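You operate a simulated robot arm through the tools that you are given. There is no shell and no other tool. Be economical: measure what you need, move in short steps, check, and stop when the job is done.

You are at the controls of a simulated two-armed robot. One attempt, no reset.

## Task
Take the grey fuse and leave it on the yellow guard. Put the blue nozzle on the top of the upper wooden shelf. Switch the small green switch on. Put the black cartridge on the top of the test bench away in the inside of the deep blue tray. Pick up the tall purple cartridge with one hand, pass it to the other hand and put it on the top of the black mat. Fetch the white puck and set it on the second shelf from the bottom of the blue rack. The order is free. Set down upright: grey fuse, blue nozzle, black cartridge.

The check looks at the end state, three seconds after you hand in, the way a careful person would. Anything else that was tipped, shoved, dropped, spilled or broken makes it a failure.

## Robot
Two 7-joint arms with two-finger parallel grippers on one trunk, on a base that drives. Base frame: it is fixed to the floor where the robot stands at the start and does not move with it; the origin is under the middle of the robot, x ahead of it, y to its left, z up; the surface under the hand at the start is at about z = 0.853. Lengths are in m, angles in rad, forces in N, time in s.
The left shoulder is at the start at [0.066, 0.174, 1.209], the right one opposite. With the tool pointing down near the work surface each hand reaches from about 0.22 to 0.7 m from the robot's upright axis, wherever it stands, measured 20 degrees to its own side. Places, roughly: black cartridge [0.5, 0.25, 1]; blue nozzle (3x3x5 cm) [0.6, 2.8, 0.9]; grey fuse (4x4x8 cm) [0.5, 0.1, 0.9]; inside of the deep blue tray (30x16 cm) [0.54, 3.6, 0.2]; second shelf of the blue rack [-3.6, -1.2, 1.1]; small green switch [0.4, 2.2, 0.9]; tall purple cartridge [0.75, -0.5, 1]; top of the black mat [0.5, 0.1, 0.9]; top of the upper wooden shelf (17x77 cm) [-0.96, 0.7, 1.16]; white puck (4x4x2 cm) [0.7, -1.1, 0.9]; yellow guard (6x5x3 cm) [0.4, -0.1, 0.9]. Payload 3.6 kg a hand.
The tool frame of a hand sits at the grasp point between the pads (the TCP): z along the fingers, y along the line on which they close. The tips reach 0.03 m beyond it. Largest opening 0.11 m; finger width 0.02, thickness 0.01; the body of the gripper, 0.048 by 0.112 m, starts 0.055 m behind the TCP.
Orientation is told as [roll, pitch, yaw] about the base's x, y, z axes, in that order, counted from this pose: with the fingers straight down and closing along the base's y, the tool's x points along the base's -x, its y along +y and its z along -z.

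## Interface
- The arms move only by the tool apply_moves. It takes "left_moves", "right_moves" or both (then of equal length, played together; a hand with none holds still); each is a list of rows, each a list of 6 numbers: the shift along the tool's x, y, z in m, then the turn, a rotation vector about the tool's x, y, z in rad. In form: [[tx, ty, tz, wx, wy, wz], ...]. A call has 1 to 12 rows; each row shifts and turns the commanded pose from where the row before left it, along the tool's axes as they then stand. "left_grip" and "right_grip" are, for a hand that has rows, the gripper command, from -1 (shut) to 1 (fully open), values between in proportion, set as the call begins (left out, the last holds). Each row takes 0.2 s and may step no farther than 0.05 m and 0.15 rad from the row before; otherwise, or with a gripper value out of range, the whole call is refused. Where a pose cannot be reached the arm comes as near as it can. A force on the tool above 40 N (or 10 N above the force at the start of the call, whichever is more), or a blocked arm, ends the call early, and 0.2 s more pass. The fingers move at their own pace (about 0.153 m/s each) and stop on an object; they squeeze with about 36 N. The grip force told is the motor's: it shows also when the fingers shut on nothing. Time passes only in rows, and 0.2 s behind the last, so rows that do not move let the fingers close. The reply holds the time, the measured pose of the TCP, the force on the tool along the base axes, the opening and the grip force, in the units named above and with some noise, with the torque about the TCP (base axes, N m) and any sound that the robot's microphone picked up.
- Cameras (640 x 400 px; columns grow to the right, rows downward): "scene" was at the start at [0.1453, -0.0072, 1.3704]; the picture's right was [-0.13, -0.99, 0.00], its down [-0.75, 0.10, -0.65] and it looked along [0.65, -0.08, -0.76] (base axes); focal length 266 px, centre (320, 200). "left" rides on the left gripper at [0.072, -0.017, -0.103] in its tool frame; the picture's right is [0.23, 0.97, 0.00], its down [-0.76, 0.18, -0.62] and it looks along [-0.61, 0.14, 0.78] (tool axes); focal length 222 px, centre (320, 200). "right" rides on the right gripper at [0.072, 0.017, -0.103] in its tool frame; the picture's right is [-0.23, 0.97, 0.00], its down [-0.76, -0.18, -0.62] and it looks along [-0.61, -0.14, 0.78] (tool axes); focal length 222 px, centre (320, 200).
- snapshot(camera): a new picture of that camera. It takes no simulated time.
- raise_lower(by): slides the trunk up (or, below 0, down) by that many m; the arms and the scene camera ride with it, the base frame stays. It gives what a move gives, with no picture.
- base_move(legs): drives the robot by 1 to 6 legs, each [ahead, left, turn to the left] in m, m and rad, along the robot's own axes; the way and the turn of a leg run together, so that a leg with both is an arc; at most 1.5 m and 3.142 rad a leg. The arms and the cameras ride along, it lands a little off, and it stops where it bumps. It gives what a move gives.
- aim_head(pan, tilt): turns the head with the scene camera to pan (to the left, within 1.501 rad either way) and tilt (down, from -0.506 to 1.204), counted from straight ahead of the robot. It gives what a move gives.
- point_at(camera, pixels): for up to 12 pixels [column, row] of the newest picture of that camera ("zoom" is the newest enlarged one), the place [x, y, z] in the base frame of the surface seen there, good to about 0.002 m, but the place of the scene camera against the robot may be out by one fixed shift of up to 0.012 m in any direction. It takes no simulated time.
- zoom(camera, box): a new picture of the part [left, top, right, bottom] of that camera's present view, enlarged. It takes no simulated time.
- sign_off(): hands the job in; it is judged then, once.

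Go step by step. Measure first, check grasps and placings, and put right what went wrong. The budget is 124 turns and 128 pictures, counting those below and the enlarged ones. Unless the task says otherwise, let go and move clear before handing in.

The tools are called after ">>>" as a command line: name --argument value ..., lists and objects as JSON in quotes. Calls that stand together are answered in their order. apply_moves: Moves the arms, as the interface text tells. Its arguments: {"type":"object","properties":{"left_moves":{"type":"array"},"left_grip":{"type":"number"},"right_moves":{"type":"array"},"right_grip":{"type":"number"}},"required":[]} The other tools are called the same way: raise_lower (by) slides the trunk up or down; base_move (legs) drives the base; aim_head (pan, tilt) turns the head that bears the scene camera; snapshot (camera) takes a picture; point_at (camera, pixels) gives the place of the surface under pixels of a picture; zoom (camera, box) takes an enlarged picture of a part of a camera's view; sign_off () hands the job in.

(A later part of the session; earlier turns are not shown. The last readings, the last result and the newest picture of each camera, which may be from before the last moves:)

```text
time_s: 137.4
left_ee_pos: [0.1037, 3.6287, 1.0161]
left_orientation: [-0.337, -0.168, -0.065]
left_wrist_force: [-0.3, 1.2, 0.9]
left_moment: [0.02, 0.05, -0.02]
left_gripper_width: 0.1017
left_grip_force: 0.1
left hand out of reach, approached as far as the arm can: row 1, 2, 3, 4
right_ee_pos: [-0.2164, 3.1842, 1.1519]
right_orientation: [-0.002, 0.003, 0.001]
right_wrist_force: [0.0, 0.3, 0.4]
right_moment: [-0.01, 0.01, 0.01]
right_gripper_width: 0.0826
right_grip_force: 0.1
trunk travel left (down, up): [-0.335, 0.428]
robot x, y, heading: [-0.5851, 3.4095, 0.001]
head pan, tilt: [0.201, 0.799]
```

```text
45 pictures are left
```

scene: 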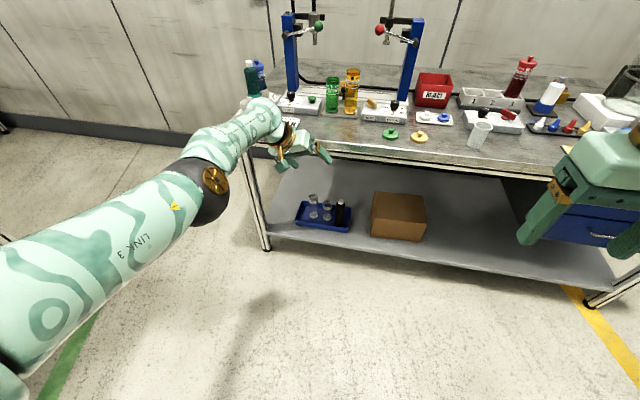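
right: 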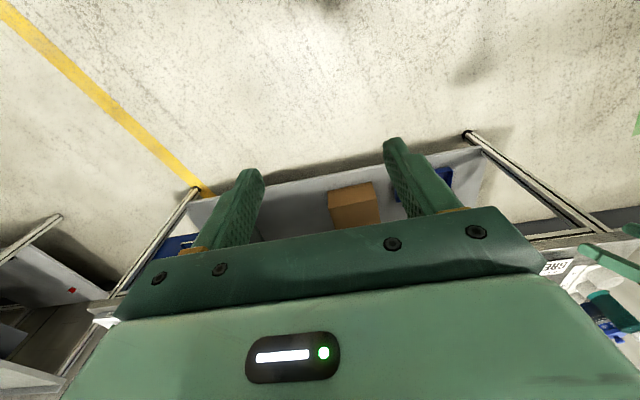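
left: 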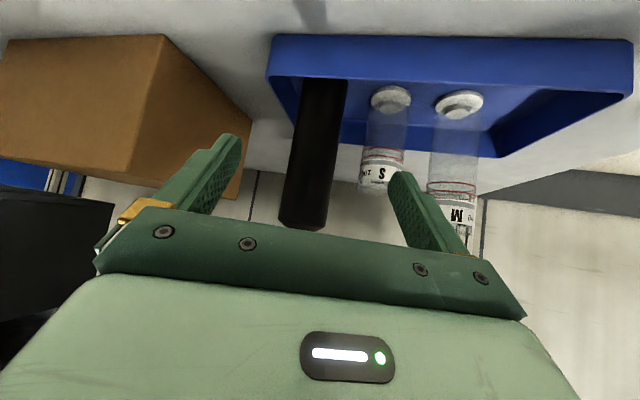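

The left arm is still locked. I'll try a long upward move and then a move toward the middle, watching what changes.

>>> apply_moves --left_moves '[[-0.0075, -0.0146, -0.0419, 0, 0, 0], [-0.0075, -0.0146, -0.0419, 0, 0, 0], [-0.0075, -0.0146, -0.0419, 0, 0, 0], [-0.0075, -0.0146, -0.0419, 0, 0, 0], [-0.0075, -0.0146, -0.0419, 0, 0, 0], [-0.0075, -0.0146, -0.0419, 0, 0, 0], [0, 0, 0, 0, 0, 0]]'

>>> aim_head --pan 0.6 --tilt 0.5

>>> snapshot --camera "scene"

```text
time_s: 139.1
left_ee_pos: [0.058, 3.6324, 1.262]
left_orientation: [-0.334, -0.167, -0.063]
left_wrist_force: [1.6, 0.0, 0.8]
left_moment: [0.02, 0.04, -0.02]
left_gripper_width: 0.102
left_grip_force: 0.2
left hand out of reach, approached as far as the arm can: row 2, 3, 4, 5, 6
right_ee_pos: [-0.2158, 3.1849, 1.1516]
right_orientation: [0.001, 0.0, 0.001]
right_wrist_force: [-0.6, 0.4, -0.5]
right_moment: [0.0, 0.01, 0.01]
right_gripper_width: 0.0828
right_grip_force: 0.1
trunk travel left (down, up): [-0.335, 0.428]
robot x, y, heading: [-0.5872, 3.4099, 0.001]
head pan, tilt: [0.201, 0.799]
```

```text
time_s: 139.9
left_ee_pos: [0.0579, 3.6317, 1.2621]
left_orientation: [-0.336, -0.168, -0.063]
left_wrist_force: [-0.3, -0.3, -0.2]
left_moment: [0.03, 0.03, -0.05]
left_gripper_width: 0.102
left_grip_force: 0.0
right_ee_pos: [-0.2179, 3.1833, 1.1517]
right_orientation: [-0.001, 0.001, 0.001]
right_wrist_force: [-0.6, 0.2, -0.5]
right_moment: [-0.01, -0.01, 0.04]
right_gripper_width: 0.0827
right_grip_force: 0.0
trunk travel left (down, up): [-0.335, 0.428]
robot x, y, heading: [-0.5885, 3.4103, -0.004]
head pan, tilt: [0.6, 0.499]
```

```text
44 pictures are left
```

scene: 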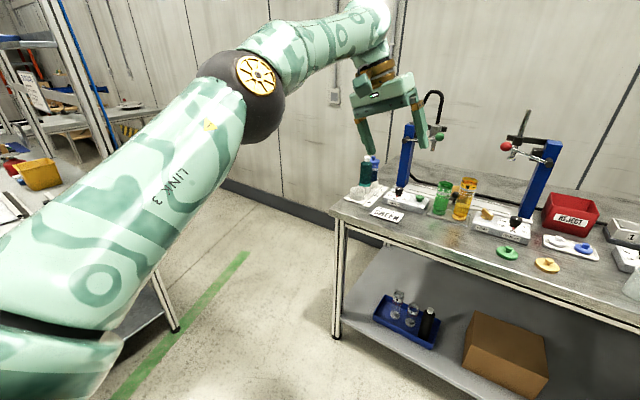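

The hand rose to z 1.26. I'll measure the arm's links to see how the elbow is bent.

>>> point_at --camera "scene" --pixels '[[255, 75], [240, 110], [375, 20], [290, 50], [100, 250], [40, 320], [200, 130], [340, 30]]'

```text
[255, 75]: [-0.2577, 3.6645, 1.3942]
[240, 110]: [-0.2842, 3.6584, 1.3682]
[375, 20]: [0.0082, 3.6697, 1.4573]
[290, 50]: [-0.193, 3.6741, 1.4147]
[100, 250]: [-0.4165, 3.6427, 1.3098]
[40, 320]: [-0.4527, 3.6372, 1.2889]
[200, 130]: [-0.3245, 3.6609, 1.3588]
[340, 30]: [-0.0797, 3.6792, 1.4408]
```

>>> apply_moves --left_moves '[[0, 0, 0, -0.1, 0, 0], [0, 0, 0, -0.1, 0, 0], [0, 0, 0, -0.1, 0, 0], [0, 0, 0, 0, 0, 0]]'

>>> apply_moves --left_moves '[[0.03, -0.02, 0, 0, -0.12, 0], [0.03, -0.02, 0, 0, -0.12, 0], [0.03, -0.02, 0, 0, -0.12, 0], [0.03, -0.02, 0, 0, -0.12, 0], [0, 0, 0, 0, 0, 0]]'

```text
time_s: 140.9
left_ee_pos: [0.0636, 3.6186, 1.2606]
left_orientation: [-0.049, -0.167, -0.069]
left_wrist_force: [0.5, 0.5, 0.5]
left_moment: [-0.05, 0.0, -0.05]
left_gripper_width: 0.1017
left_grip_force: 0.0
left hand out of reach, approached as far as the arm can: row 2, 3
right_ee_pos: [-0.2161, 3.1849, 1.1523]
right_orientation: [-0.002, -0.001, 0.004]
right_wrist_force: [1.2, -0.5, -0.4]
right_moment: [-0.02, 0.03, -0.02]
right_gripper_width: 0.0823
right_grip_force: 0.0
trunk travel left (down, up): [-0.335, 0.428]
robot x, y, heading: [-0.5873, 3.411, -0.001]
head pan, tilt: [0.6, 0.499]
```

```text
time_s: 142.1
left_ee_pos: [0.0666, 3.5639, 1.289]
left_orientation: [-0.087, -0.257, -0.062]
left_wrist_force: [1.0, -0.4, 0.5]
left_moment: [-0.01, 0.0, 0.0]
left_gripper_width: 0.1016
left_grip_force: 0.0
left hand out of reach, approached as far as the arm can: row 1, 2, 3, 4
right_ee_pos: [-0.2158, 3.1838, 1.1515]
right_orientation: [0.0, 0.001, 0.003]
right_wrist_force: [-0.2, -0.4, 1.2]
right_moment: [0.01, 0.0, -0.04]
right_gripper_width: 0.0824
right_grip_force: 0.2
trunk travel left (down, up): [-0.335, 0.428]
robot x, y, heading: [-0.5837, 3.4079, -0.006]
head pan, tilt: [0.6, 0.499]
```

The radial lock persists. The rest of the work can be done with the right hand, so I'll swing the left arm up and to the left, where it can't sweep anything. That may also free the elbow.

>>> apply_moves --left_moves '[[0.02, 0.04, -0.02, 0, 0, 0], [0.02, 0.04, -0.02, 0, 0, 0], [0.02, 0.04, -0.02, 0, 0, 0], [0.02, 0.04, -0.02, 0, 0, 0], [0.02, 0.04, -0.02, 0, 0, 0], [0.02, 0.04, -0.02, 0, 0, 0], [0.03, 0.03, -0.02, 0, 0, 0], [0.03, 0.03, -0.02, 0, 0, 0], [0.03, 0.03, -0.02, 0, 0, 0], [0.03, 0.03, -0.02, 0, 0, 0], [0.03, 0.03, -0.02, 0, 0, 0], [0.03, 0.03, -0.02, 0, 0, 0]]'

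```text
time_s: 144.7
left_ee_pos: [-0.1957, 3.9994, 1.4196]
left_orientation: [-0.086, -0.26, -0.063]
left_wrist_force: [-0.4, 0.8, 0.4]
left_moment: [-0.03, -0.02, 0.0]
left_gripper_width: 0.1018
left_grip_force: 0.1
left hand out of reach, approached as far as the arm can: row 1, 2, 3, 4, 7, 9, 11, 12
right_ee_pos: [-0.218, 3.1843, 1.1528]
right_orientation: [-0.002, 0.0, 0.001]
right_wrist_force: [-0.5, 1.3, 0.4]
right_moment: [-0.03, -0.05, 0.01]
right_gripper_width: 0.0826
right_grip_force: 0.1
trunk travel left (down, up): [-0.335, 0.428]
robot x, y, heading: [-0.5846, 3.4101, -0.007]
head pan, tilt: [0.6, 0.499]
```

The arm swung to the left. I'll try the inward pull again from here.

>>> apply_moves --left_moves '[[0.018, -0.028, 0.03, 0, 0, 0], [0.018, -0.028, 0.03, 0, 0, 0], [0.018, -0.028, 0.03, 0, 0, 0], [0.018, -0.028, 0.03, 0, 0, 0], [0.018, -0.028, 0.03, 0, 0, 0], [0, 0, 0, 0, 0, 0]]'

>>> snapshot --camera "scene"

```text
time_s: 146.1
left_ee_pos: [-0.1943, 3.9989, 1.4217]
left_orientation: [-0.084, -0.26, -0.063]
left_wrist_force: [-0.4, -0.4, -0.3]
left_moment: [-0.02, 0.01, -0.04]
left_gripper_width: 0.1019
left_grip_force: 0.1
left hand out of reach, approached as far as the arm can: row 1, 2, 3, 4, 5
right_ee_pos: [-0.2175, 3.1851, 1.151]
right_orientation: [-0.002, 0.001, 0.001]
right_wrist_force: [-0.7, 0.2, 0.1]
right_moment: [0.01, -0.01, -0.02]
right_gripper_width: 0.0824
right_grip_force: 0.1
trunk travel left (down, up): [-0.335, 0.428]
robot x, y, heading: [-0.583, 3.4107, -0.001]
head pan, tilt: [0.6, 0.499]
```

```text
43 pictures are left
```

scene: 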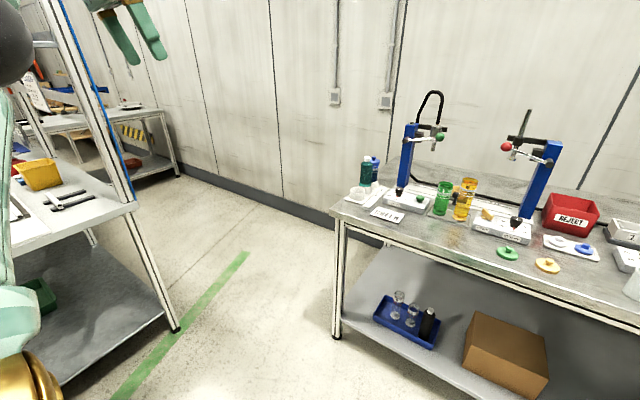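

The left arm is clear, out to the left and high, so I'll leave it there and work with the right hand. I'll drive to the nozzle rack.

>>> base_move --legs '[[0, -0.42, 0], [0.55, 0, 0]]'

>>> aim_head --pan -0.3 --tilt 0.8

>>> snapshot --camera "right"

>>> snapshot --camera "scene"

```text
time_s: 151.5
left_ee_pos: [0.3577, 3.5741, 1.4204]
left_orientation: [-0.085, -0.26, -0.058]
left_wrist_force: [0.2, 0.2, 0.8]
left_moment: [0.01, 0.0, 0.01]
left_gripper_width: 0.1017
left_grip_force: 0.0
right_ee_pos: [0.336, 2.761, 1.1528]
right_orientation: [-0.002, 0.003, 0.006]
right_wrist_force: [1.3, -0.2, -0.2]
right_moment: [0.04, -0.02, 0.01]
right_gripper_width: 0.0826
right_grip_force: 0.1
trunk travel left (down, up): [-0.335, 0.428]
robot x, y, heading: [-0.0337, 2.9872, -0.002]
head pan, tilt: [0.6, 0.499]
```

```text
time_s: 152.7
left_ee_pos: [0.357, 3.5734, 1.4199]
left_orientation: [-0.084, -0.262, -0.06]
left_wrist_force: [-0.3, 1.2, 0.3]
left_moment: [0.0, 0.02, 0.0]
left_gripper_width: 0.102
left_grip_force: 0.1
right_ee_pos: [0.3354, 2.7617, 1.1522]
right_orientation: [-0.002, 0.0, 0.003]
right_wrist_force: [0.5, -0.2, -0.7]
right_moment: [0.01, 0.01, -0.01]
right_gripper_width: 0.0823
right_grip_force: 0.1
trunk travel left (down, up): [-0.335, 0.428]
robot x, y, heading: [-0.0356, 2.9899, 0.0]
head pan, tilt: [-0.3, 0.799]
```

```text
42 pictures are left
```

right: 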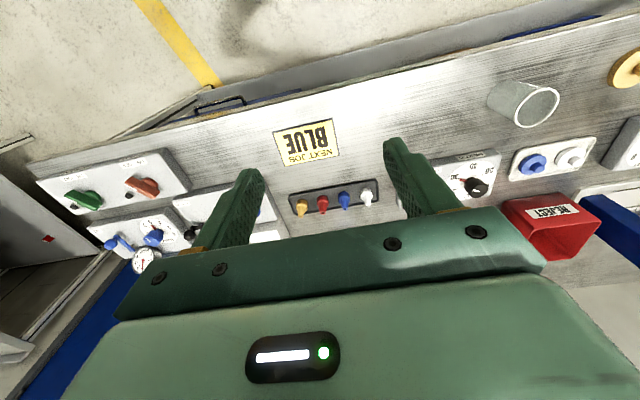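

```text
41 pictures are left
```

scene: 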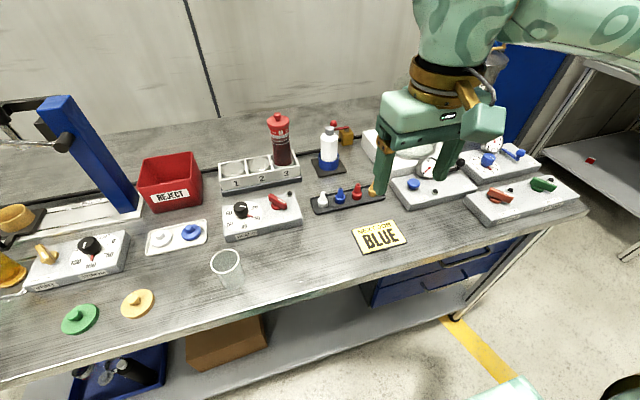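

The nozzles are visible in the right picture, with the blue one at (344,198). I'll measure it and its neighbours.

>>> zoom --camera "right" --box '[260, 150, 420, 250]'

>>> point_at --camera "right" --pixels '[[344, 197], [345, 207], [343, 192], [322, 202], [366, 196], [301, 207], [334, 196], [354, 194], [333, 212]]'

>>> zoom --camera "scene" --box '[60, 320, 220, 400]'

```text
4.00 times, centred on (340, 200) of right
```

zoom: 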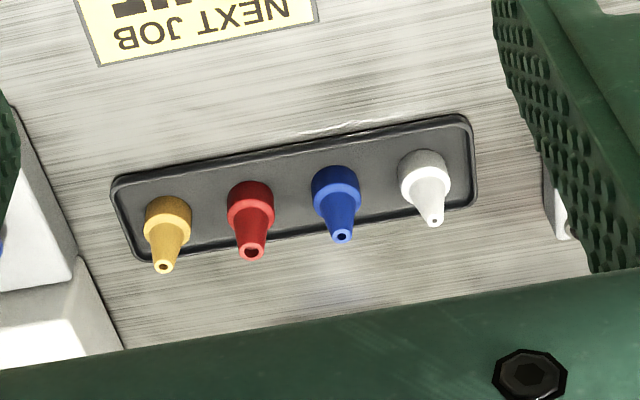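

```text
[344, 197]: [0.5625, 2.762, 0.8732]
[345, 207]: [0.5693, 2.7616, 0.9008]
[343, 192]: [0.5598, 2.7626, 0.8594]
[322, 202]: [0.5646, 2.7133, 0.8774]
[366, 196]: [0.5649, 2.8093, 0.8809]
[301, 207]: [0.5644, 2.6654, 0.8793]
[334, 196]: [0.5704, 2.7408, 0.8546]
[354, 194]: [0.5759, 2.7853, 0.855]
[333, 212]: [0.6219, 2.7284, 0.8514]
```

```text
4.00 times, centred on (140, 360) of scene
```

zoom: 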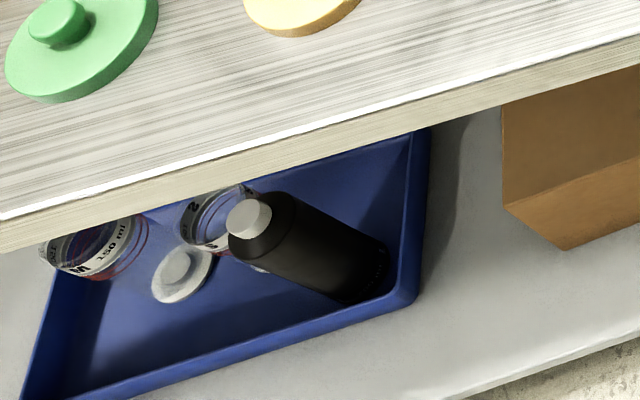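

The blue nozzle's axis is at (0.572,2.7615), its base top near z 0.876, and its neighbours are only 0.048 m away along y. I'll yaw the right hand so the fingers close mostly along x, and move the base 6 cm closer.

>>> apply_moves --right_moves '[[0, 0, 0, 0, 0, 0.15], [0, 0, 0, 0, 0, 0.15], [0, 0, 0, 0, 0, 0.15], [0, 0, 0, 0, 0, 0.15], [0, 0, 0, 0, 0, 0.15], [0, 0, 0, 0, 0, 0.15], [0, 0, 0, 0, 0, 0.15], [0, 0, 0, 0, 0, 0.15], [0, 0, 0, 0, 0, 0.15], [0, 0, 0, 0, 0, 0.15], [0, 0, 0, 0, 0, 0.07]]' --right_grip -0.1

>>> base_move --legs '[[0.07, 0, 0]]'

```text
time_s: 155.1
left_ee_pos: [0.3577, 3.5755, 1.4199]
left_orientation: [-0.086, -0.26, -0.06]
left_wrist_force: [-0.2, -0.3, -0.7]
left_moment: [0.0, 0.03, 0.0]
left_gripper_width: 0.1017
left_grip_force: 0.1
right_ee_pos: [0.3348, 2.7618, 1.1529]
right_orientation: [-0.003, -0.002, -1.567]
right_wrist_force: [0.4, -0.7, -0.5]
right_moment: [0.0, -0.01, -0.01]
right_gripper_width: 0.0495
right_grip_force: 0.0
trunk travel left (down, up): [-0.335, 0.428]
robot x, y, heading: [-0.0335, 2.9892, -0.003]
head pan, tilt: [-0.3, 0.799]
```

```text
time_s: 156.1
left_ee_pos: [0.4281, 3.5751, 1.4178]
left_orientation: [-0.085, -0.258, -0.062]
left_wrist_force: [0.7, 0.5, -0.9]
left_moment: [-0.01, 0.08, 0.0]
left_gripper_width: 0.1018
left_grip_force: 0.0
right_ee_pos: [0.4055, 2.7612, 1.1515]
right_orientation: [-0.003, -0.001, -1.566]
right_wrist_force: [0.6, 0.7, 1.0]
right_moment: [0.03, 0.01, 0.0]
right_gripper_width: 0.0495
right_grip_force: 0.1
trunk travel left (down, up): [-0.335, 0.428]
robot x, y, heading: [0.0364, 2.9849, 0.003]
head pan, tilt: [-0.3, 0.799]
```

The yaw reached -1.566. I'll move over the nozzle and down to z 1.0, then look.

>>> apply_moves --right_moves '[[0, 0.0416, 0, 0, 0, 0], [0, 0.0416, 0, 0, 0, 0], [0, 0.0416, 0, 0, 0, 0], [0, 0.0416, 0, 0, 0, 0], [0, 0, 0.05, 0, 0, 0], [0, 0, 0.05, 0, 0, 0], [0, 0, 0.05, 0, 0, 0], [0, 0, 0, 0, 0, 0]]'

>>> snapshot --camera "right"

```text
time_s: 157.9
left_ee_pos: [0.4258, 3.5736, 1.42]
left_orientation: [-0.085, -0.259, -0.061]
left_wrist_force: [0.1, -0.7, 0.4]
left_moment: [0.0, -0.03, -0.02]
left_gripper_width: 0.1018
left_grip_force: 0.1
right_ee_pos: [0.5699, 2.7627, 1.0008]
right_orientation: [0.0, -0.001, -1.566]
right_wrist_force: [0.0, -0.8, -1.2]
right_moment: [-0.04, -0.02, 0.02]
right_gripper_width: 0.0495
right_grip_force: 0.1
trunk travel left (down, up): [-0.335, 0.428]
robot x, y, heading: [0.0364, 2.9853, -0.004]
head pan, tilt: [-0.3, 0.799]
```

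```text
38 pictures are left
```

right: 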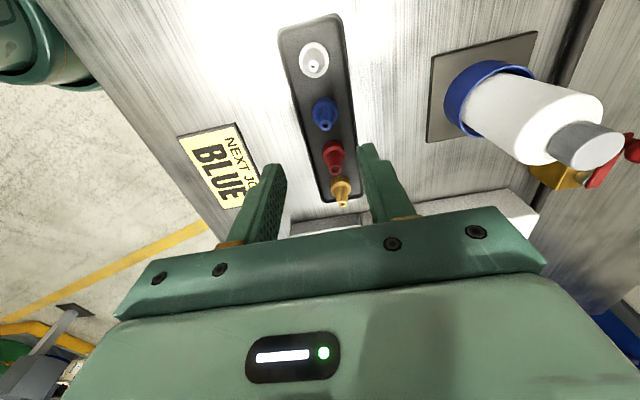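

>>> point_at --camera "right" --pixels '[[325, 124], [325, 108], [313, 110], [337, 110], [335, 158], [313, 65], [343, 192]]'

```text
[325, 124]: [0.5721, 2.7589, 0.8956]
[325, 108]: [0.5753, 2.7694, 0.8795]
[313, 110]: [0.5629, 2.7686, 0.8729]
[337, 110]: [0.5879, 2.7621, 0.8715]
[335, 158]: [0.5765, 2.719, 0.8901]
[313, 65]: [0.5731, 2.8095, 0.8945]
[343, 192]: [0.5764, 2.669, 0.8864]
```

The blue nozzle's axis is at (0.575,2.761) from this close. I'll shift 5 mm, go down to z 0.889 and close.

>>> apply_moves --right_moves '[[-0.0015, 0.005, 0.04, 0, 0, 0], [0, 0, 0.04, 0, 0, 0], [0, 0, 0.02, 0, 0, 0], [0, 0, 0.011, 0, 0, 0], [0, 0, 0, 0, 0, 0]]'

>>> apply_moves --right_moves '[[0, 0, 0, 0, 0, 0], [0, 0, 0, 0, 0, 0], [0, 0, 0, 0, 0, 0]]' --right_grip -0.9

>>> snapshot --camera "right"

```text
time_s: 159.1
left_ee_pos: [0.4265, 3.574, 1.4207]
left_orientation: [-0.086, -0.261, -0.06]
left_wrist_force: [0.1, 0.3, 0.5]
left_moment: [0.01, 0.0, -0.01]
left_gripper_width: 0.102
left_grip_force: 0.1
right_ee_pos: [0.5755, 2.7619, 0.8908]
right_orientation: [-0.001, -0.002, -1.566]
right_wrist_force: [-0.5, 0.0, 0.2]
right_moment: [-0.02, 0.0, -0.03]
right_gripper_width: 0.0494
right_grip_force: 0.0
trunk travel left (down, up): [-0.335, 0.428]
robot x, y, heading: [0.0345, 2.9881, -0.003]
head pan, tilt: [-0.3, 0.799]
```

```text
time_s: 159.9
left_ee_pos: [0.426, 3.5735, 1.4207]
left_orientation: [-0.084, -0.26, -0.059]
left_wrist_force: [-0.1, 0.4, 0.1]
left_moment: [0.0, -0.03, 0.0]
left_gripper_width: 0.1018
left_grip_force: 0.2
right_ee_pos: [0.5748, 2.7589, 0.8909]
right_orientation: [0.0, -0.002, -1.565]
right_wrist_force: [0.3, 0.4, 0.2]
right_moment: [0.0, 0.01, -0.03]
right_gripper_width: 0.023
right_grip_force: 35.9
trunk travel left (down, up): [-0.335, 0.428]
robot x, y, heading: [0.033, 2.9866, -0.002]
head pan, tilt: [-0.3, 0.799]
```

```text
37 pictures are left
```

right: 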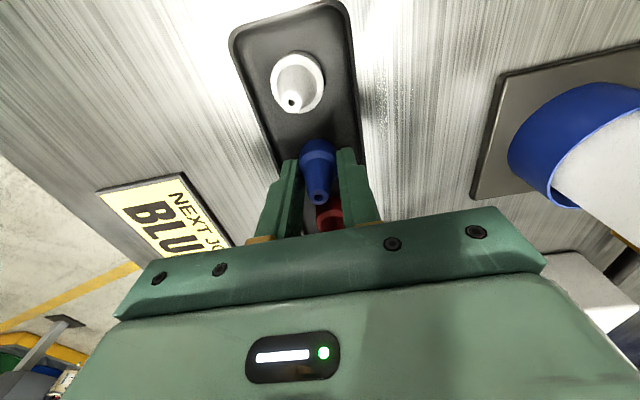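

The blue nozzle is gripped at 0.023 m with its bottom about 0.034 below the TCP. I'll lift, back off and drive toward the wooden shelf, then look.

>>> apply_moves --right_moves '[[0, 0, -0.04, 0, 0, 0], [0, 0, -0.05, 0, 0, 0], [0, 0, -0.05, 0, 0, 0], [0, 0, -0.05, 0, 0, 0], [0, 0, -0.05, 0, 0, 0], [0, -0.04, 0, 0, 0, 0], [0, -0.04, 0, 0, 0, 0], [0, -0.04, 0, 0, 0, 0], [0, 0, 0, 0, 0, 0]]'

>>> base_move --legs '[[-0.3, 0, 0], [0, -0.9, 0]]'

>>> aim_head --pan -1.5 --tilt 0.4

>>> snapshot --camera "scene"

```text
time_s: 161.9
left_ee_pos: [0.4285, 3.5751, 1.4193]
left_orientation: [-0.084, -0.262, -0.061]
left_wrist_force: [1.5, -0.1, 0.8]
left_moment: [0.0, 0.02, -0.02]
left_gripper_width: 0.1018
left_grip_force: 0.0
right_ee_pos: [0.4567, 2.7619, 1.1329]
right_orientation: [0.0, -0.001, -1.567]
right_wrist_force: [-0.6, -0.7, 0.6]
right_moment: [0.01, 0.01, 0.0]
right_gripper_width: 0.0231
right_grip_force: 36.2
trunk travel left (down, up): [-0.335, 0.428]
robot x, y, heading: [0.0312, 2.9884, -0.002]
head pan, tilt: [-0.3, 0.799]
```

```text
time_s: 168.3
left_ee_pos: [0.1318, 2.659, 1.4203]
left_orientation: [-0.083, -0.261, -0.069]
left_wrist_force: [0.2, -1.1, -0.3]
left_moment: [0.01, 0.01, 0.04]
left_gripper_width: 0.102
left_grip_force: 0.0
right_ee_pos: [0.155, 1.8447, 1.1326]
right_orientation: [0.001, -0.001, -1.574]
right_wrist_force: [0.1, 1.0, 0.2]
right_moment: [0.0, -0.02, -0.01]
right_gripper_width: 0.0231
right_grip_force: 35.5
trunk travel left (down, up): [-0.335, 0.428]
robot x, y, heading: [-0.2622, 2.0762, -0.012]
head pan, tilt: [-0.3, 0.799]
```

```text
time_s: 169.7
left_ee_pos: [0.1311, 2.6585, 1.4198]
left_orientation: [-0.085, -0.261, -0.07]
left_wrist_force: [0.3, 0.0, -0.5]
left_moment: [0.05, 0.01, 0.01]
left_gripper_width: 0.1019
left_grip_force: 0.0
right_ee_pos: [0.1538, 1.8441, 1.1326]
right_orientation: [-0.002, -0.001, -1.574]
right_wrist_force: [0.0, 0.1, -0.6]
right_moment: [0.02, 0.0, -0.02]
right_gripper_width: 0.0231
right_grip_force: 35.7
trunk travel left (down, up): [-0.335, 0.428]
robot x, y, heading: [-0.2645, 2.0743, -0.009]
head pan, tilt: [-1.499, 0.4]
```

```text
36 pictures are left
```

scene: 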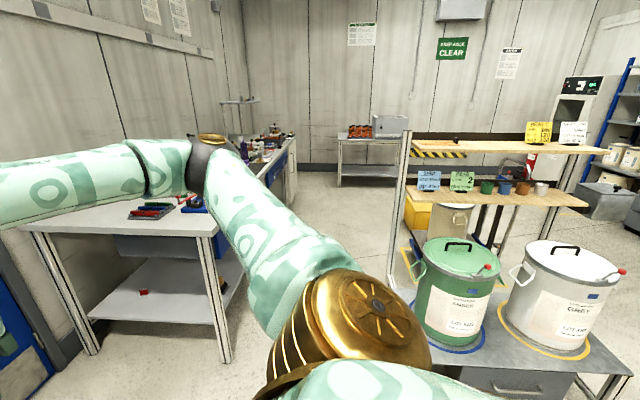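

The shelf unit is at the right of the picture: the upper wooden shelf at (480,145), the lower one at (500,195), and drums below in front. I'll measure it.

>>> point_at --camera "scene" --pixels '[[420, 141], [470, 146], [510, 148], [590, 150], [430, 152], [575, 141], [540, 143], [500, 142], [470, 190], [460, 245], [570, 250], [430, 320]]'

>>> zoom --camera "scene" --box '[390, 100, 640, 260]'

```text
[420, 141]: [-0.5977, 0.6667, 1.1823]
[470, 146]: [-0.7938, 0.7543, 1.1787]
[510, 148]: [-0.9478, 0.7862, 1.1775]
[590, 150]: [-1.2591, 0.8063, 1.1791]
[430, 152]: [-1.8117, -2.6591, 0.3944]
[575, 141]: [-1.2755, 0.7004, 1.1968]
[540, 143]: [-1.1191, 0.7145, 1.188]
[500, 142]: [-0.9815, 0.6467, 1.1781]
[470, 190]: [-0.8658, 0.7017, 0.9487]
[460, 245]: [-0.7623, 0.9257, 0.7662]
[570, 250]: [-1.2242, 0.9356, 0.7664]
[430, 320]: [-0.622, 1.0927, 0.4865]
```

```text
2.50 times, centred on (515, 180) of scene
```

zoom: 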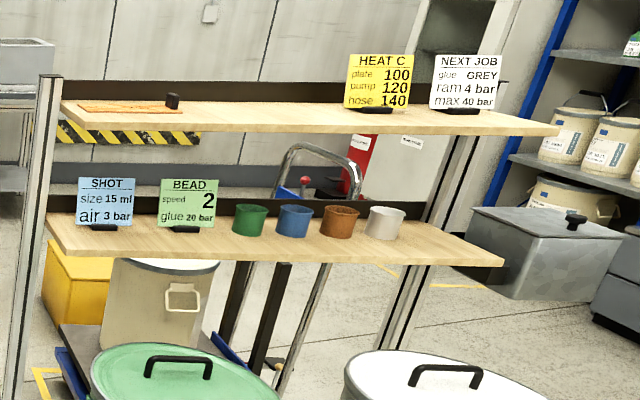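

The upper shelf runs along x from -0.57 to -1.35 at y 0.63–0.81, top at about 1.17. An orange tool lies on its back edge out to x -0.76, so a spot near (-0.80,0.74) is free, and I can reach it from the +x end facing -x. I'll raise the trunk, turn around and drive there.

>>> raise_lower --by 0.3

>>> base_move --legs '[[0.12, 0, 0], [0, 0, 3.14], [0, 0.8, 0], [0, 0.76, 0]]'

>>> aim_head --pan -0.3 --tilt 0.6

>>> snapshot --camera "scene"

```text
time_s: 172.7
left_ee_pos: [0.0789, 2.658, 1.7522]
left_orientation: [-0.077, -0.354, -0.072]
left_wrist_force: [-0.7, 0.6, 0.5]
left_moment: [-0.02, 0.01, 0.02]
left_gripper_width: 0.1016
left_grip_force: 0.1
right_ee_pos: [0.1537, 1.8454, 1.4311]
right_orientation: [-0.001, -0.003, -1.574]
right_wrist_force: [0.2, -0.4, 0.6]
right_moment: [-0.03, 0.01, 0.01]
right_gripper_width: 0.0231
right_grip_force: 35.8
trunk travel left (down, up): [-0.635, 0.128]
robot x, y, heading: [-0.2636, 2.0722, -0.01]
head pan, tilt: [-1.499, 0.4]
```

```text
time_s: 189.0
left_ee_pos: [-0.4438, -0.0864, 1.751]
left_orientation: [-0.077, -0.354, 3.099]
left_wrist_force: [0.1, -0.6, -0.3]
left_moment: [-0.01, -0.03, -0.02]
left_gripper_width: 0.1019
left_grip_force: 0.0
right_ee_pos: [-0.545, 0.725, 1.4323]
right_orientation: [0.0, -0.001, 1.597]
right_wrist_force: [0.7, 0.9, -0.5]
right_moment: [0.02, -0.04, -0.03]
right_gripper_width: 0.0227
right_grip_force: 35.9
trunk travel left (down, up): [-0.635, 0.128]
robot x, y, heading: [-0.1187, 0.5075, -3.125]
head pan, tilt: [-1.499, 0.4]
```

```text
time_s: 190.4
left_ee_pos: [-0.4451, -0.087, 1.7505]
left_orientation: [-0.077, -0.352, 3.101]
left_wrist_force: [-0.8, 0.3, 0.3]
left_moment: [0.04, -0.02, -0.01]
left_gripper_width: 0.102
left_grip_force: 0.1
right_ee_pos: [-0.5453, 0.7232, 1.433]
right_orientation: [-0.001, -0.002, 1.596]
right_wrist_force: [-0.9, -0.8, -0.2]
right_moment: [0.0, 0.03, 0.0]
right_gripper_width: 0.0231
right_grip_force: 36.3
trunk travel left (down, up): [-0.635, 0.128]
robot x, y, heading: [-0.1216, 0.5065, -3.122]
head pan, tilt: [-0.3, 0.6]
```

```text
34 pictures are left
```

scene: 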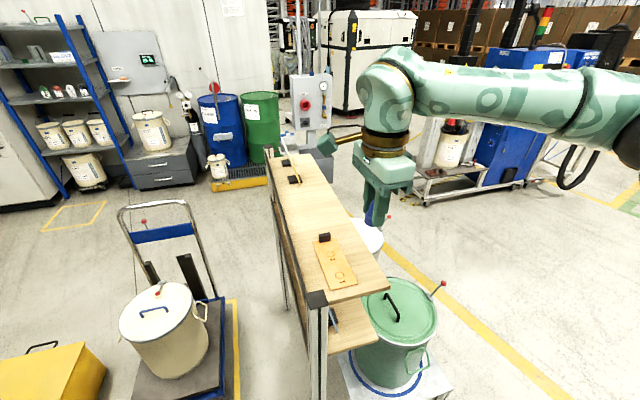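

I can see the shelf from above now. I'll measure its edges and a free spot beyond the orange plate.

>>> point_at --camera "scene" --pixels '[[385, 283], [350, 225], [320, 215], [300, 215], [315, 190], [333, 195], [324, 237], [330, 285], [290, 195], [310, 170], [295, 182], [345, 300]]'

>>> zoom --camera "scene" --box '[250, 140, 410, 310]'

```text
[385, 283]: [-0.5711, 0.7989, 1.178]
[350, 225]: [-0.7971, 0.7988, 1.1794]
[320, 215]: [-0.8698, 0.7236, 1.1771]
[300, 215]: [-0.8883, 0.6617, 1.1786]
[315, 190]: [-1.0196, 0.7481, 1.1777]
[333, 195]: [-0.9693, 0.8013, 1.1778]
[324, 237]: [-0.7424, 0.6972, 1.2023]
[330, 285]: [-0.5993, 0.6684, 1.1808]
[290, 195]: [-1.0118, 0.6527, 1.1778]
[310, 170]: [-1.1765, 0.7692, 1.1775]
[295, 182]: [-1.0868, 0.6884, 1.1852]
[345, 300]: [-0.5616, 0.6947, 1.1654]
```

```text
2.35 times, centred on (330, 225) of scene
```

zoom: 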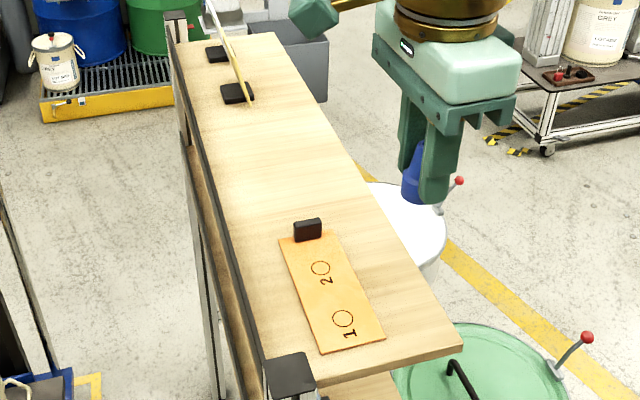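

A free spot is (-0.82,0.74), past the black block at (-0.745,0.70). I'll drive forward 0.14 m, extend the hand and come down to z 1.25.

>>> base_move --legs '[[0.14, 0, 0]]'

>>> apply_moves --right_moves '[[-0.006, 0.045, 0, 0, 0, 0], [-0.006, 0.045, 0, 0, 0, 0], [-0.005, 0.045, 0, 0, 0, 0], [0, 0, 0.045, 0, 0, 0], [0, 0, 0.045, 0, 0, 0], [0, 0, 0.045, 0, 0, 0], [0, 0, 0.045, 0, 0, 0], [0, 0, 0, 0, 0, 0]]'

>>> zoom --camera "scene" --box '[250, 140, 450, 310]'

>>> snapshot --camera "right"

```text
time_s: 191.7
left_ee_pos: [-0.5845, -0.091, 1.7521]
left_orientation: [-0.075, -0.358, 3.102]
left_wrist_force: [0.7, -0.1, 0.1]
left_moment: [0.02, 0.04, -0.01]
left_gripper_width: 0.1019
left_grip_force: 0.0
right_ee_pos: [-0.6861, 0.7193, 1.4329]
right_orientation: [-0.001, -0.003, 1.599]
right_wrist_force: [0.6, 0.4, -1.0]
right_moment: [0.02, -0.03, -0.02]
right_gripper_width: 0.0235
right_grip_force: 35.6
trunk travel left (down, up): [-0.635, 0.128]
robot x, y, heading: [-0.2616, 0.4998, -3.12]
head pan, tilt: [-0.3, 0.6]
```

```text
time_s: 193.5
left_ee_pos: [-0.5864, -0.0905, 1.7528]
left_orientation: [-0.079, -0.357, 3.103]
left_wrist_force: [-0.5, 0.4, -0.4]
left_moment: [0.02, 0.01, -0.02]
left_gripper_width: 0.1018
left_grip_force: 0.1
right_ee_pos: [-0.8223, 0.7334, 1.2535]
right_orientation: [0.001, -0.003, 1.598]
right_wrist_force: [-0.4, -0.3, 0.7]
right_moment: [0.0, 0.0, 0.02]
right_gripper_width: 0.0233
right_grip_force: 36.1
trunk travel left (down, up): [-0.635, 0.128]
robot x, y, heading: [-0.2626, 0.5057, -3.124]
head pan, tilt: [-0.3, 0.6]
```

```text
2.35 times, centred on (350, 225) of scene
```

zoom: 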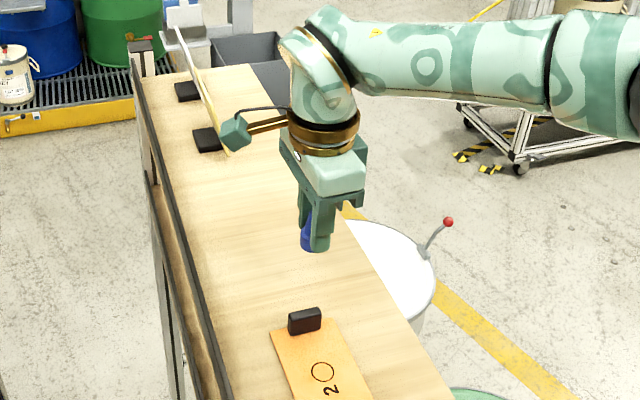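

```text
31 pictures are left
```

right: 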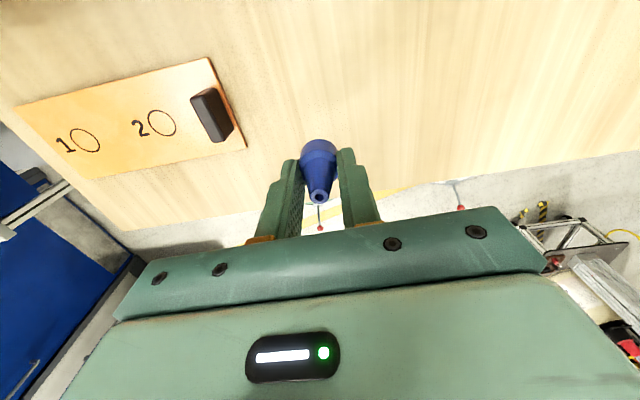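

The nozzle hangs over the free area. I'll get the shelf height from this camera.

>>> point_at --camera "right" --pixels '[[320, 110], [400, 120], [330, 60], [420, 175], [318, 195], [318, 150]]'

```text
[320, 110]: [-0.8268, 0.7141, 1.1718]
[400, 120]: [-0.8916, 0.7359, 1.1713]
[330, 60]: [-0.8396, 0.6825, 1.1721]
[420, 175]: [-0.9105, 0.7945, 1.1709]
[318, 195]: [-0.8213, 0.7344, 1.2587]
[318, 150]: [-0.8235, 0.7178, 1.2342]
```

The shelf is at z 1.171, so contact should come near TCP 1.205. I'll lower carefully.

>>> apply_moves --right_moves '[[0, 0, 0.03, 0, 0, 0], [0, 0, 0.01, 0, 0, 0], [0, 0, 0.003, 0, 0, 0], [0, 0, 0.002, 0, 0, 0], [0, 0, 0.001, 0, 0, 0], [0, 0, 0, 0, 0, 0]]'

```text
time_s: 194.9
left_ee_pos: [-0.5867, -0.0894, 1.7516]
left_orientation: [-0.077, -0.355, 3.102]
left_wrist_force: [-0.3, 0.3, -0.1]
left_moment: [0.01, 0.0, -0.01]
left_gripper_width: 0.1019
left_grip_force: 0.0
right_ee_pos: [-0.8233, 0.7335, 1.2063]
right_orientation: [0.0, -0.003, 1.597]
right_wrist_force: [-1.3, -0.4, 4.5]
right_moment: [0.02, 0.07, -0.03]
right_gripper_width: 0.0229
right_grip_force: 36.2
trunk travel left (down, up): [-0.635, 0.128]
robot x, y, heading: [-0.2639, 0.5023, -3.12]
head pan, tilt: [-0.3, 0.6]
```

There is 4.5 N upward, so it has contact. I'll release and rise.

>>> apply_moves --right_moves '[[0, 0, 0, 0, 0, 0], [0, 0, 0, 0, 0, 0], [0, 0, -0.02, 0, 0, 0], [0, 0, -0.04, 0, 0, 0], [0, 0, -0.05, 0, 0, 0], [0, 0, -0.05, 0, 0, 0], [0, -0.04, 0, 0, 0, 0], [0, -0.04, 0, 0, 0, 0], [0, -0.04, 0, 0, 0, 0], [0, 0, 0, 0, 0, 0]]' --right_grip -0.3

>>> zoom --camera "scene" --box '[250, 140, 450, 310]'

```text
time_s: 197.1
left_ee_pos: [-0.5874, -0.0904, 1.7526]
left_orientation: [-0.076, -0.355, 3.102]
left_wrist_force: [-0.5, -0.5, -0.5]
left_moment: [0.0, 0.02, 0.0]
left_gripper_width: 0.1018
left_grip_force: 0.1
right_ee_pos: [-0.7042, 0.7356, 1.3659]
right_orientation: [-0.001, -0.001, 1.596]
right_wrist_force: [0.3, -0.5, 1.4]
right_moment: [0.02, -0.03, -0.02]
right_gripper_width: 0.0385
right_grip_force: 0.1
trunk travel left (down, up): [-0.635, 0.128]
robot x, y, heading: [-0.2653, 0.5042, -3.118]
head pan, tilt: [-0.3, 0.6]
```

```text
2.35 times, centred on (350, 225) of scene
```

zoom: 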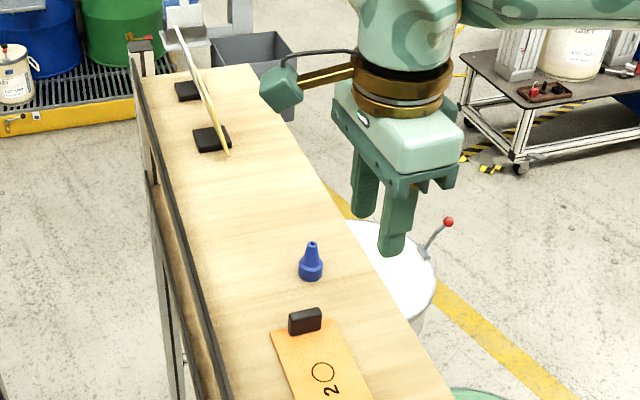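

The blue nozzle stands on the upper shelf. Next is the green switch on bench 2, so I'll drive back, turn around and lower the trunk.

>>> base_move --legs '[[-0.15, 0, 0], [0, -0.8, 0], [0, -0.8, 0], [0, 0, 3.12], [0, 0.3, 0]]'

>>> raise_lower --by -0.28

>>> aim_head --pan -0.2 --tilt 0.8

>>> snapshot --camera "scene"

```text
time_s: 215.2
left_ee_pos: [0.2034, 2.9891, 1.7525]
left_orientation: [-0.073, -0.356, -0.082]
left_wrist_force: [-0.6, -0.6, 0.8]
left_moment: [0.02, -0.01, 0.01]
left_gripper_width: 0.1017
left_grip_force: 0.0
right_ee_pos: [0.2864, 2.1582, 1.3663]
right_orientation: [0.0, -0.001, -1.584]
right_wrist_force: [-0.6, -0.6, 0.0]
right_moment: [0.02, -0.03, 0.02]
right_gripper_width: 0.0383
right_grip_force: 0.1
trunk travel left (down, up): [-0.635, 0.128]
robot x, y, heading: [-0.1483, 2.4108, -0.021]
head pan, tilt: [-0.3, 0.6]
```

```text
time_s: 218.0
left_ee_pos: [0.2452, 2.9897, 1.4486]
left_orientation: [-0.082, -0.28, -0.082]
left_wrist_force: [-0.7, 0.0, -0.8]
left_moment: [0.02, 0.01, 0.0]
left_gripper_width: 0.1018
left_grip_force: 0.1
right_ee_pos: [0.2862, 2.1595, 1.0867]
right_orientation: [0.0, -0.001, -1.584]
right_wrist_force: [0.4, 0.2, -0.2]
right_moment: [0.0, -0.01, 0.01]
right_gripper_width: 0.0384
right_grip_force: 0.0
trunk travel left (down, up): [-0.355, 0.408]
robot x, y, heading: [-0.1465, 2.4107, -0.018]
head pan, tilt: [-0.3, 0.6]
```

```text
time_s: 218.7
left_ee_pos: [0.2462, 2.9901, 1.4485]
left_orientation: [-0.082, -0.28, -0.081]
left_wrist_force: [-0.5, 0.6, -0.3]
left_moment: [0.0, -0.02, 0.05]
left_gripper_width: 0.1018
left_grip_force: 0.1
right_ee_pos: [0.2864, 2.1597, 1.0857]
right_orientation: [-0.002, -0.001, -1.584]
right_wrist_force: [0.0, 0.3, -0.4]
right_moment: [-0.02, 0.01, 0.0]
right_gripper_width: 0.0384
right_grip_force: 0.1
trunk travel left (down, up): [-0.355, 0.408]
robot x, y, heading: [-0.1441, 2.4073, -0.018]
head pan, tilt: [-0.201, 0.799]
```

```text
29 pictures are left
```

scene: 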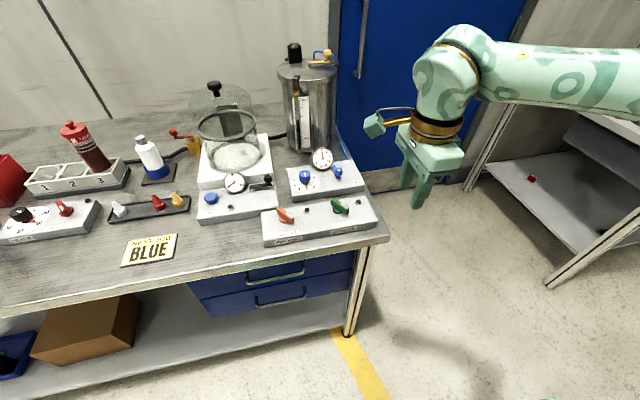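

The green switch is at (338,207) on the front box. I'll zoom in and measure.

>>> zoom --camera "scene" --box '[250, 170, 400, 260]'

>>> point_at --camera "zoom" --pixels '[[380, 150], [370, 135], [355, 145], [400, 170], [350, 165], [375, 190], [148, 190], [430, 185]]'

```text
4.27 times, centred on (325, 215) of scene
```

zoom: 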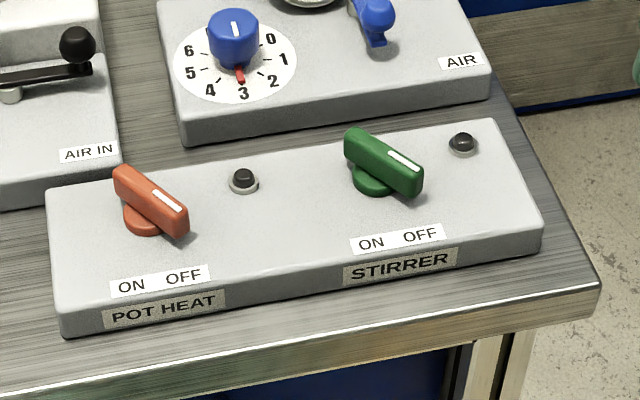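

```text
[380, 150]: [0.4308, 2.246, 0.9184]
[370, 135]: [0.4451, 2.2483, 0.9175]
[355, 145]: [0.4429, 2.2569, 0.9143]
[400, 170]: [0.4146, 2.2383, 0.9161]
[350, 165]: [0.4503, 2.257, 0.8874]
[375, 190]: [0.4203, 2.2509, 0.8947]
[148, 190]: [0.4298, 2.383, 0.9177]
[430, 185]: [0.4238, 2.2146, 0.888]
```

It is a rotary switch: its bar (centre about (0.431,2.246), top z about 0.917) has its white mark pointing at OFF on the right, and ON is about 65° clockwise seen from above. I'll drive 0.1 m closer and yaw the right hand to line up with the bar.

>>> base_move --legs '[[0.09, 0.08, 0.02]]'

>>> apply_moves --right_moves '[[0, 0, 0, 0, 0, -0.145], [0, 0, 0, 0, 0, -0.145], [0, 0, 0, 0, 0, -0.145], [0, 0, 0, 0, 0, -0.145], [0, 0, 0, 0, 0, -0.145], [0, 0, 0, 0, 0, -0.145], [0, 0, 0, 0, 0, -0.145], [0, 0, 0, 0, 0, -0.145], [0, 0, 0, 0, 0, -0.145], [0, 0, 0, 0, 0, -0.145], [0, 0, 0, 0, 0, -0.145]]' --right_grip -0.1

>>> apply_moves --right_moves '[[0, 0, 0, 0, 0, -0.145], [0, 0, 0, 0, 0, -0.145], [0, 0, 0, 0, 0, -0.145], [0, 0, 0, 0, 0, -0.12], [0, 0, 0, 0, 0, 0]]'

>>> snapshot --camera "right"

```text
time_s: 220.0
left_ee_pos: [0.3276, 3.0765, 1.447]
left_orientation: [-0.083, -0.283, -0.06]
left_wrist_force: [0.6, 0.4, -0.2]
left_moment: [0.0, 0.03, -0.02]
left_gripper_width: 0.1018
left_grip_force: 0.1
right_ee_pos: [0.3827, 2.2486, 1.0856]
right_orientation: [-0.002, -0.002, -1.566]
right_wrist_force: [-0.5, -0.1, 0.2]
right_moment: [0.02, -0.01, -0.02]
right_gripper_width: 0.0384
right_grip_force: 0.0
trunk travel left (down, up): [-0.355, 0.408]
robot x, y, heading: [-0.0548, 2.4906, 0.0]
head pan, tilt: [-0.201, 0.799]
```

```text
time_s: 222.4
left_ee_pos: [0.3291, 3.0755, 1.4476]
left_orientation: [-0.082, -0.281, -0.06]
left_wrist_force: [-0.7, 0.2, 0.3]
left_moment: [0.04, -0.02, -0.01]
left_gripper_width: 0.1021
left_grip_force: 0.2
right_ee_pos: [0.3825, 2.247, 1.0865]
right_orientation: [0.002, 0.0, 0.032]
right_wrist_force: [-0.2, -0.3, -0.2]
right_moment: [0.0, 0.04, 0.0]
right_gripper_width: 0.0495
right_grip_force: 0.1
trunk travel left (down, up): [-0.355, 0.408]
robot x, y, heading: [-0.0559, 2.493, -0.001]
head pan, tilt: [-0.201, 0.799]
```

```text
time_s: 223.6
left_ee_pos: [0.3294, 3.0747, 1.4475]
left_orientation: [-0.081, -0.281, -0.06]
left_wrist_force: [0.2, 0.5, 0.4]
left_moment: [0.0, 0.02, 0.02]
left_gripper_width: 0.1018
left_grip_force: 0.1
right_ee_pos: [0.3379, 2.2371, 1.0829]
right_orientation: [-0.018, -0.001, 0.514]
right_wrist_force: [-0.1, -0.4, 0.0]
right_moment: [0.01, 0.0, -0.04]
right_gripper_width: 0.0498
right_grip_force: 0.1
right hand out of reach, approached as far as the arm can: row 3, 4
trunk travel left (down, up): [-0.355, 0.408]
robot x, y, heading: [-0.0559, 2.4919, 0.001]
head pan, tilt: [-0.201, 0.799]
```

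```text
27 pictures are left
```

right: 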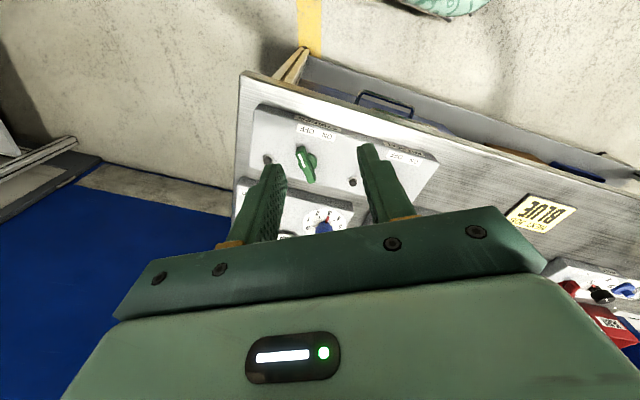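

The yaw reached 0.51, at its limit. I'll measure the knob from this camera.

>>> zoom --camera "right" --box '[250, 110, 370, 210]'

>>> point_at --camera "zoom" --pixels '[[262, 200], [285, 240], [308, 285], [330, 330], [270, 250], [310, 240], [230, 100], [380, 130], [480, 370]]'

```text
4.00 times, centred on (310, 160) of right
```

zoom: 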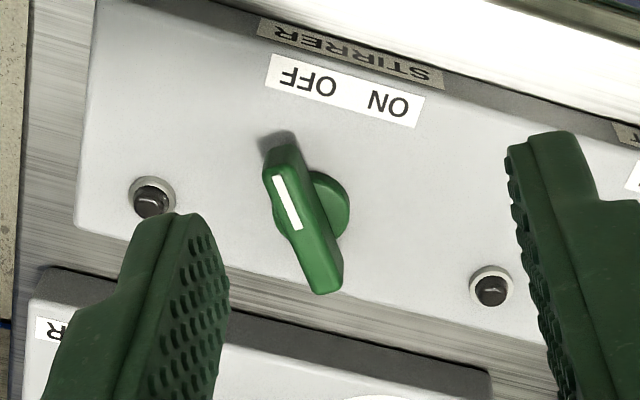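

```text
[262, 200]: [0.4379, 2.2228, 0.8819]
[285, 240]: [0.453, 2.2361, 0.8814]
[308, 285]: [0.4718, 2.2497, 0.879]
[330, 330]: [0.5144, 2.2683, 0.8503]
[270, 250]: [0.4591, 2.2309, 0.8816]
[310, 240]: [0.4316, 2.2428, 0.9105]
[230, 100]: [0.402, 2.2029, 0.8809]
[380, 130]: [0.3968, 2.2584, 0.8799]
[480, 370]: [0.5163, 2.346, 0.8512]
```

>>> point_at --camera "zoom" --pixels '[[282, 158], [290, 205], [305, 240], [322, 282], [272, 180], [303, 170], [335, 205], [300, 80], [385, 103]]'

```text
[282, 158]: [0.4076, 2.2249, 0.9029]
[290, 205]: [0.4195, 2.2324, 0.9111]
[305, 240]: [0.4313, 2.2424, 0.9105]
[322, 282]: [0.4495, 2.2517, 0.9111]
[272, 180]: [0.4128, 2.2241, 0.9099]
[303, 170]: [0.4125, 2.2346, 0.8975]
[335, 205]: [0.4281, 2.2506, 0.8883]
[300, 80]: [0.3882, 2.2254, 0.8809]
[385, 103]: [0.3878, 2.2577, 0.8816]
```

The bar's centre is (0.431,2.240), its top is z 0.911, and it lies 34° off. I'll turn the base 0.1 rad so the hand can match the bar's angle, then move over it.

>>> base_move --legs '[[0, 0, 0.1]]'

>>> apply_moves --right_moves '[[-0.0174, -0.0352, 0, 0, 0, 0], [-0.0174, -0.0352, 0, 0, 0, 0], [0, 0, 0.04, 0, 0, 0], [0, 0, 0.04, 0, 0, 0], [0, 0, 0, 0, 0, 0]]'

>>> snapshot --camera "right"

```text
time_s: 224.5
left_ee_pos: [0.2673, 3.1121, 1.4487]
left_orientation: [-0.082, -0.28, 0.039]
left_wrist_force: [-0.6, -0.3, 0.5]
left_moment: [0.02, -0.03, 0.01]
left_gripper_width: 0.102
left_grip_force: 0.0
right_ee_pos: [0.3601, 2.2774, 1.0846]
right_orientation: [-0.021, 0.0, 0.612]
right_wrist_force: [0.0, -0.5, -0.1]
right_moment: [0.02, -0.01, -0.01]
right_gripper_width: 0.0497
right_grip_force: 0.0
trunk travel left (down, up): [-0.355, 0.408]
robot x, y, heading: [-0.0525, 2.49, 0.1]
head pan, tilt: [-0.201, 0.799]
```

```text
time_s: 225.7
left_ee_pos: [0.266, 3.1112, 1.4475]
left_orientation: [-0.082, -0.28, 0.039]
left_wrist_force: [-0.1, -0.1, 0.1]
left_moment: [-0.04, -0.02, 0.01]
left_gripper_width: 0.1017
left_grip_force: 0.0
right_ee_pos: [0.3606, 2.278, 1.0036]
right_orientation: [-0.017, -0.003, 0.612]
right_wrist_force: [0.0, -0.3, -0.4]
right_moment: [-0.01, 0.03, 0.01]
right_gripper_width: 0.0494
right_grip_force: 0.0
right hand out of reach, approached as far as the arm can: row 1, 2
trunk travel left (down, up): [-0.355, 0.408]
robot x, y, heading: [-0.0561, 2.4874, 0.098]
head pan, tilt: [-0.201, 0.799]
```

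```text
25 pictures are left
```

right: 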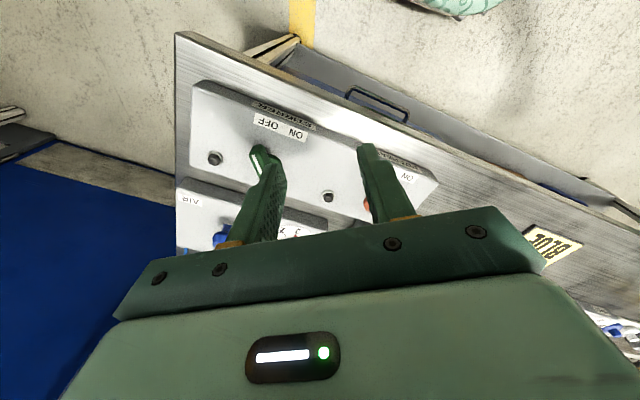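

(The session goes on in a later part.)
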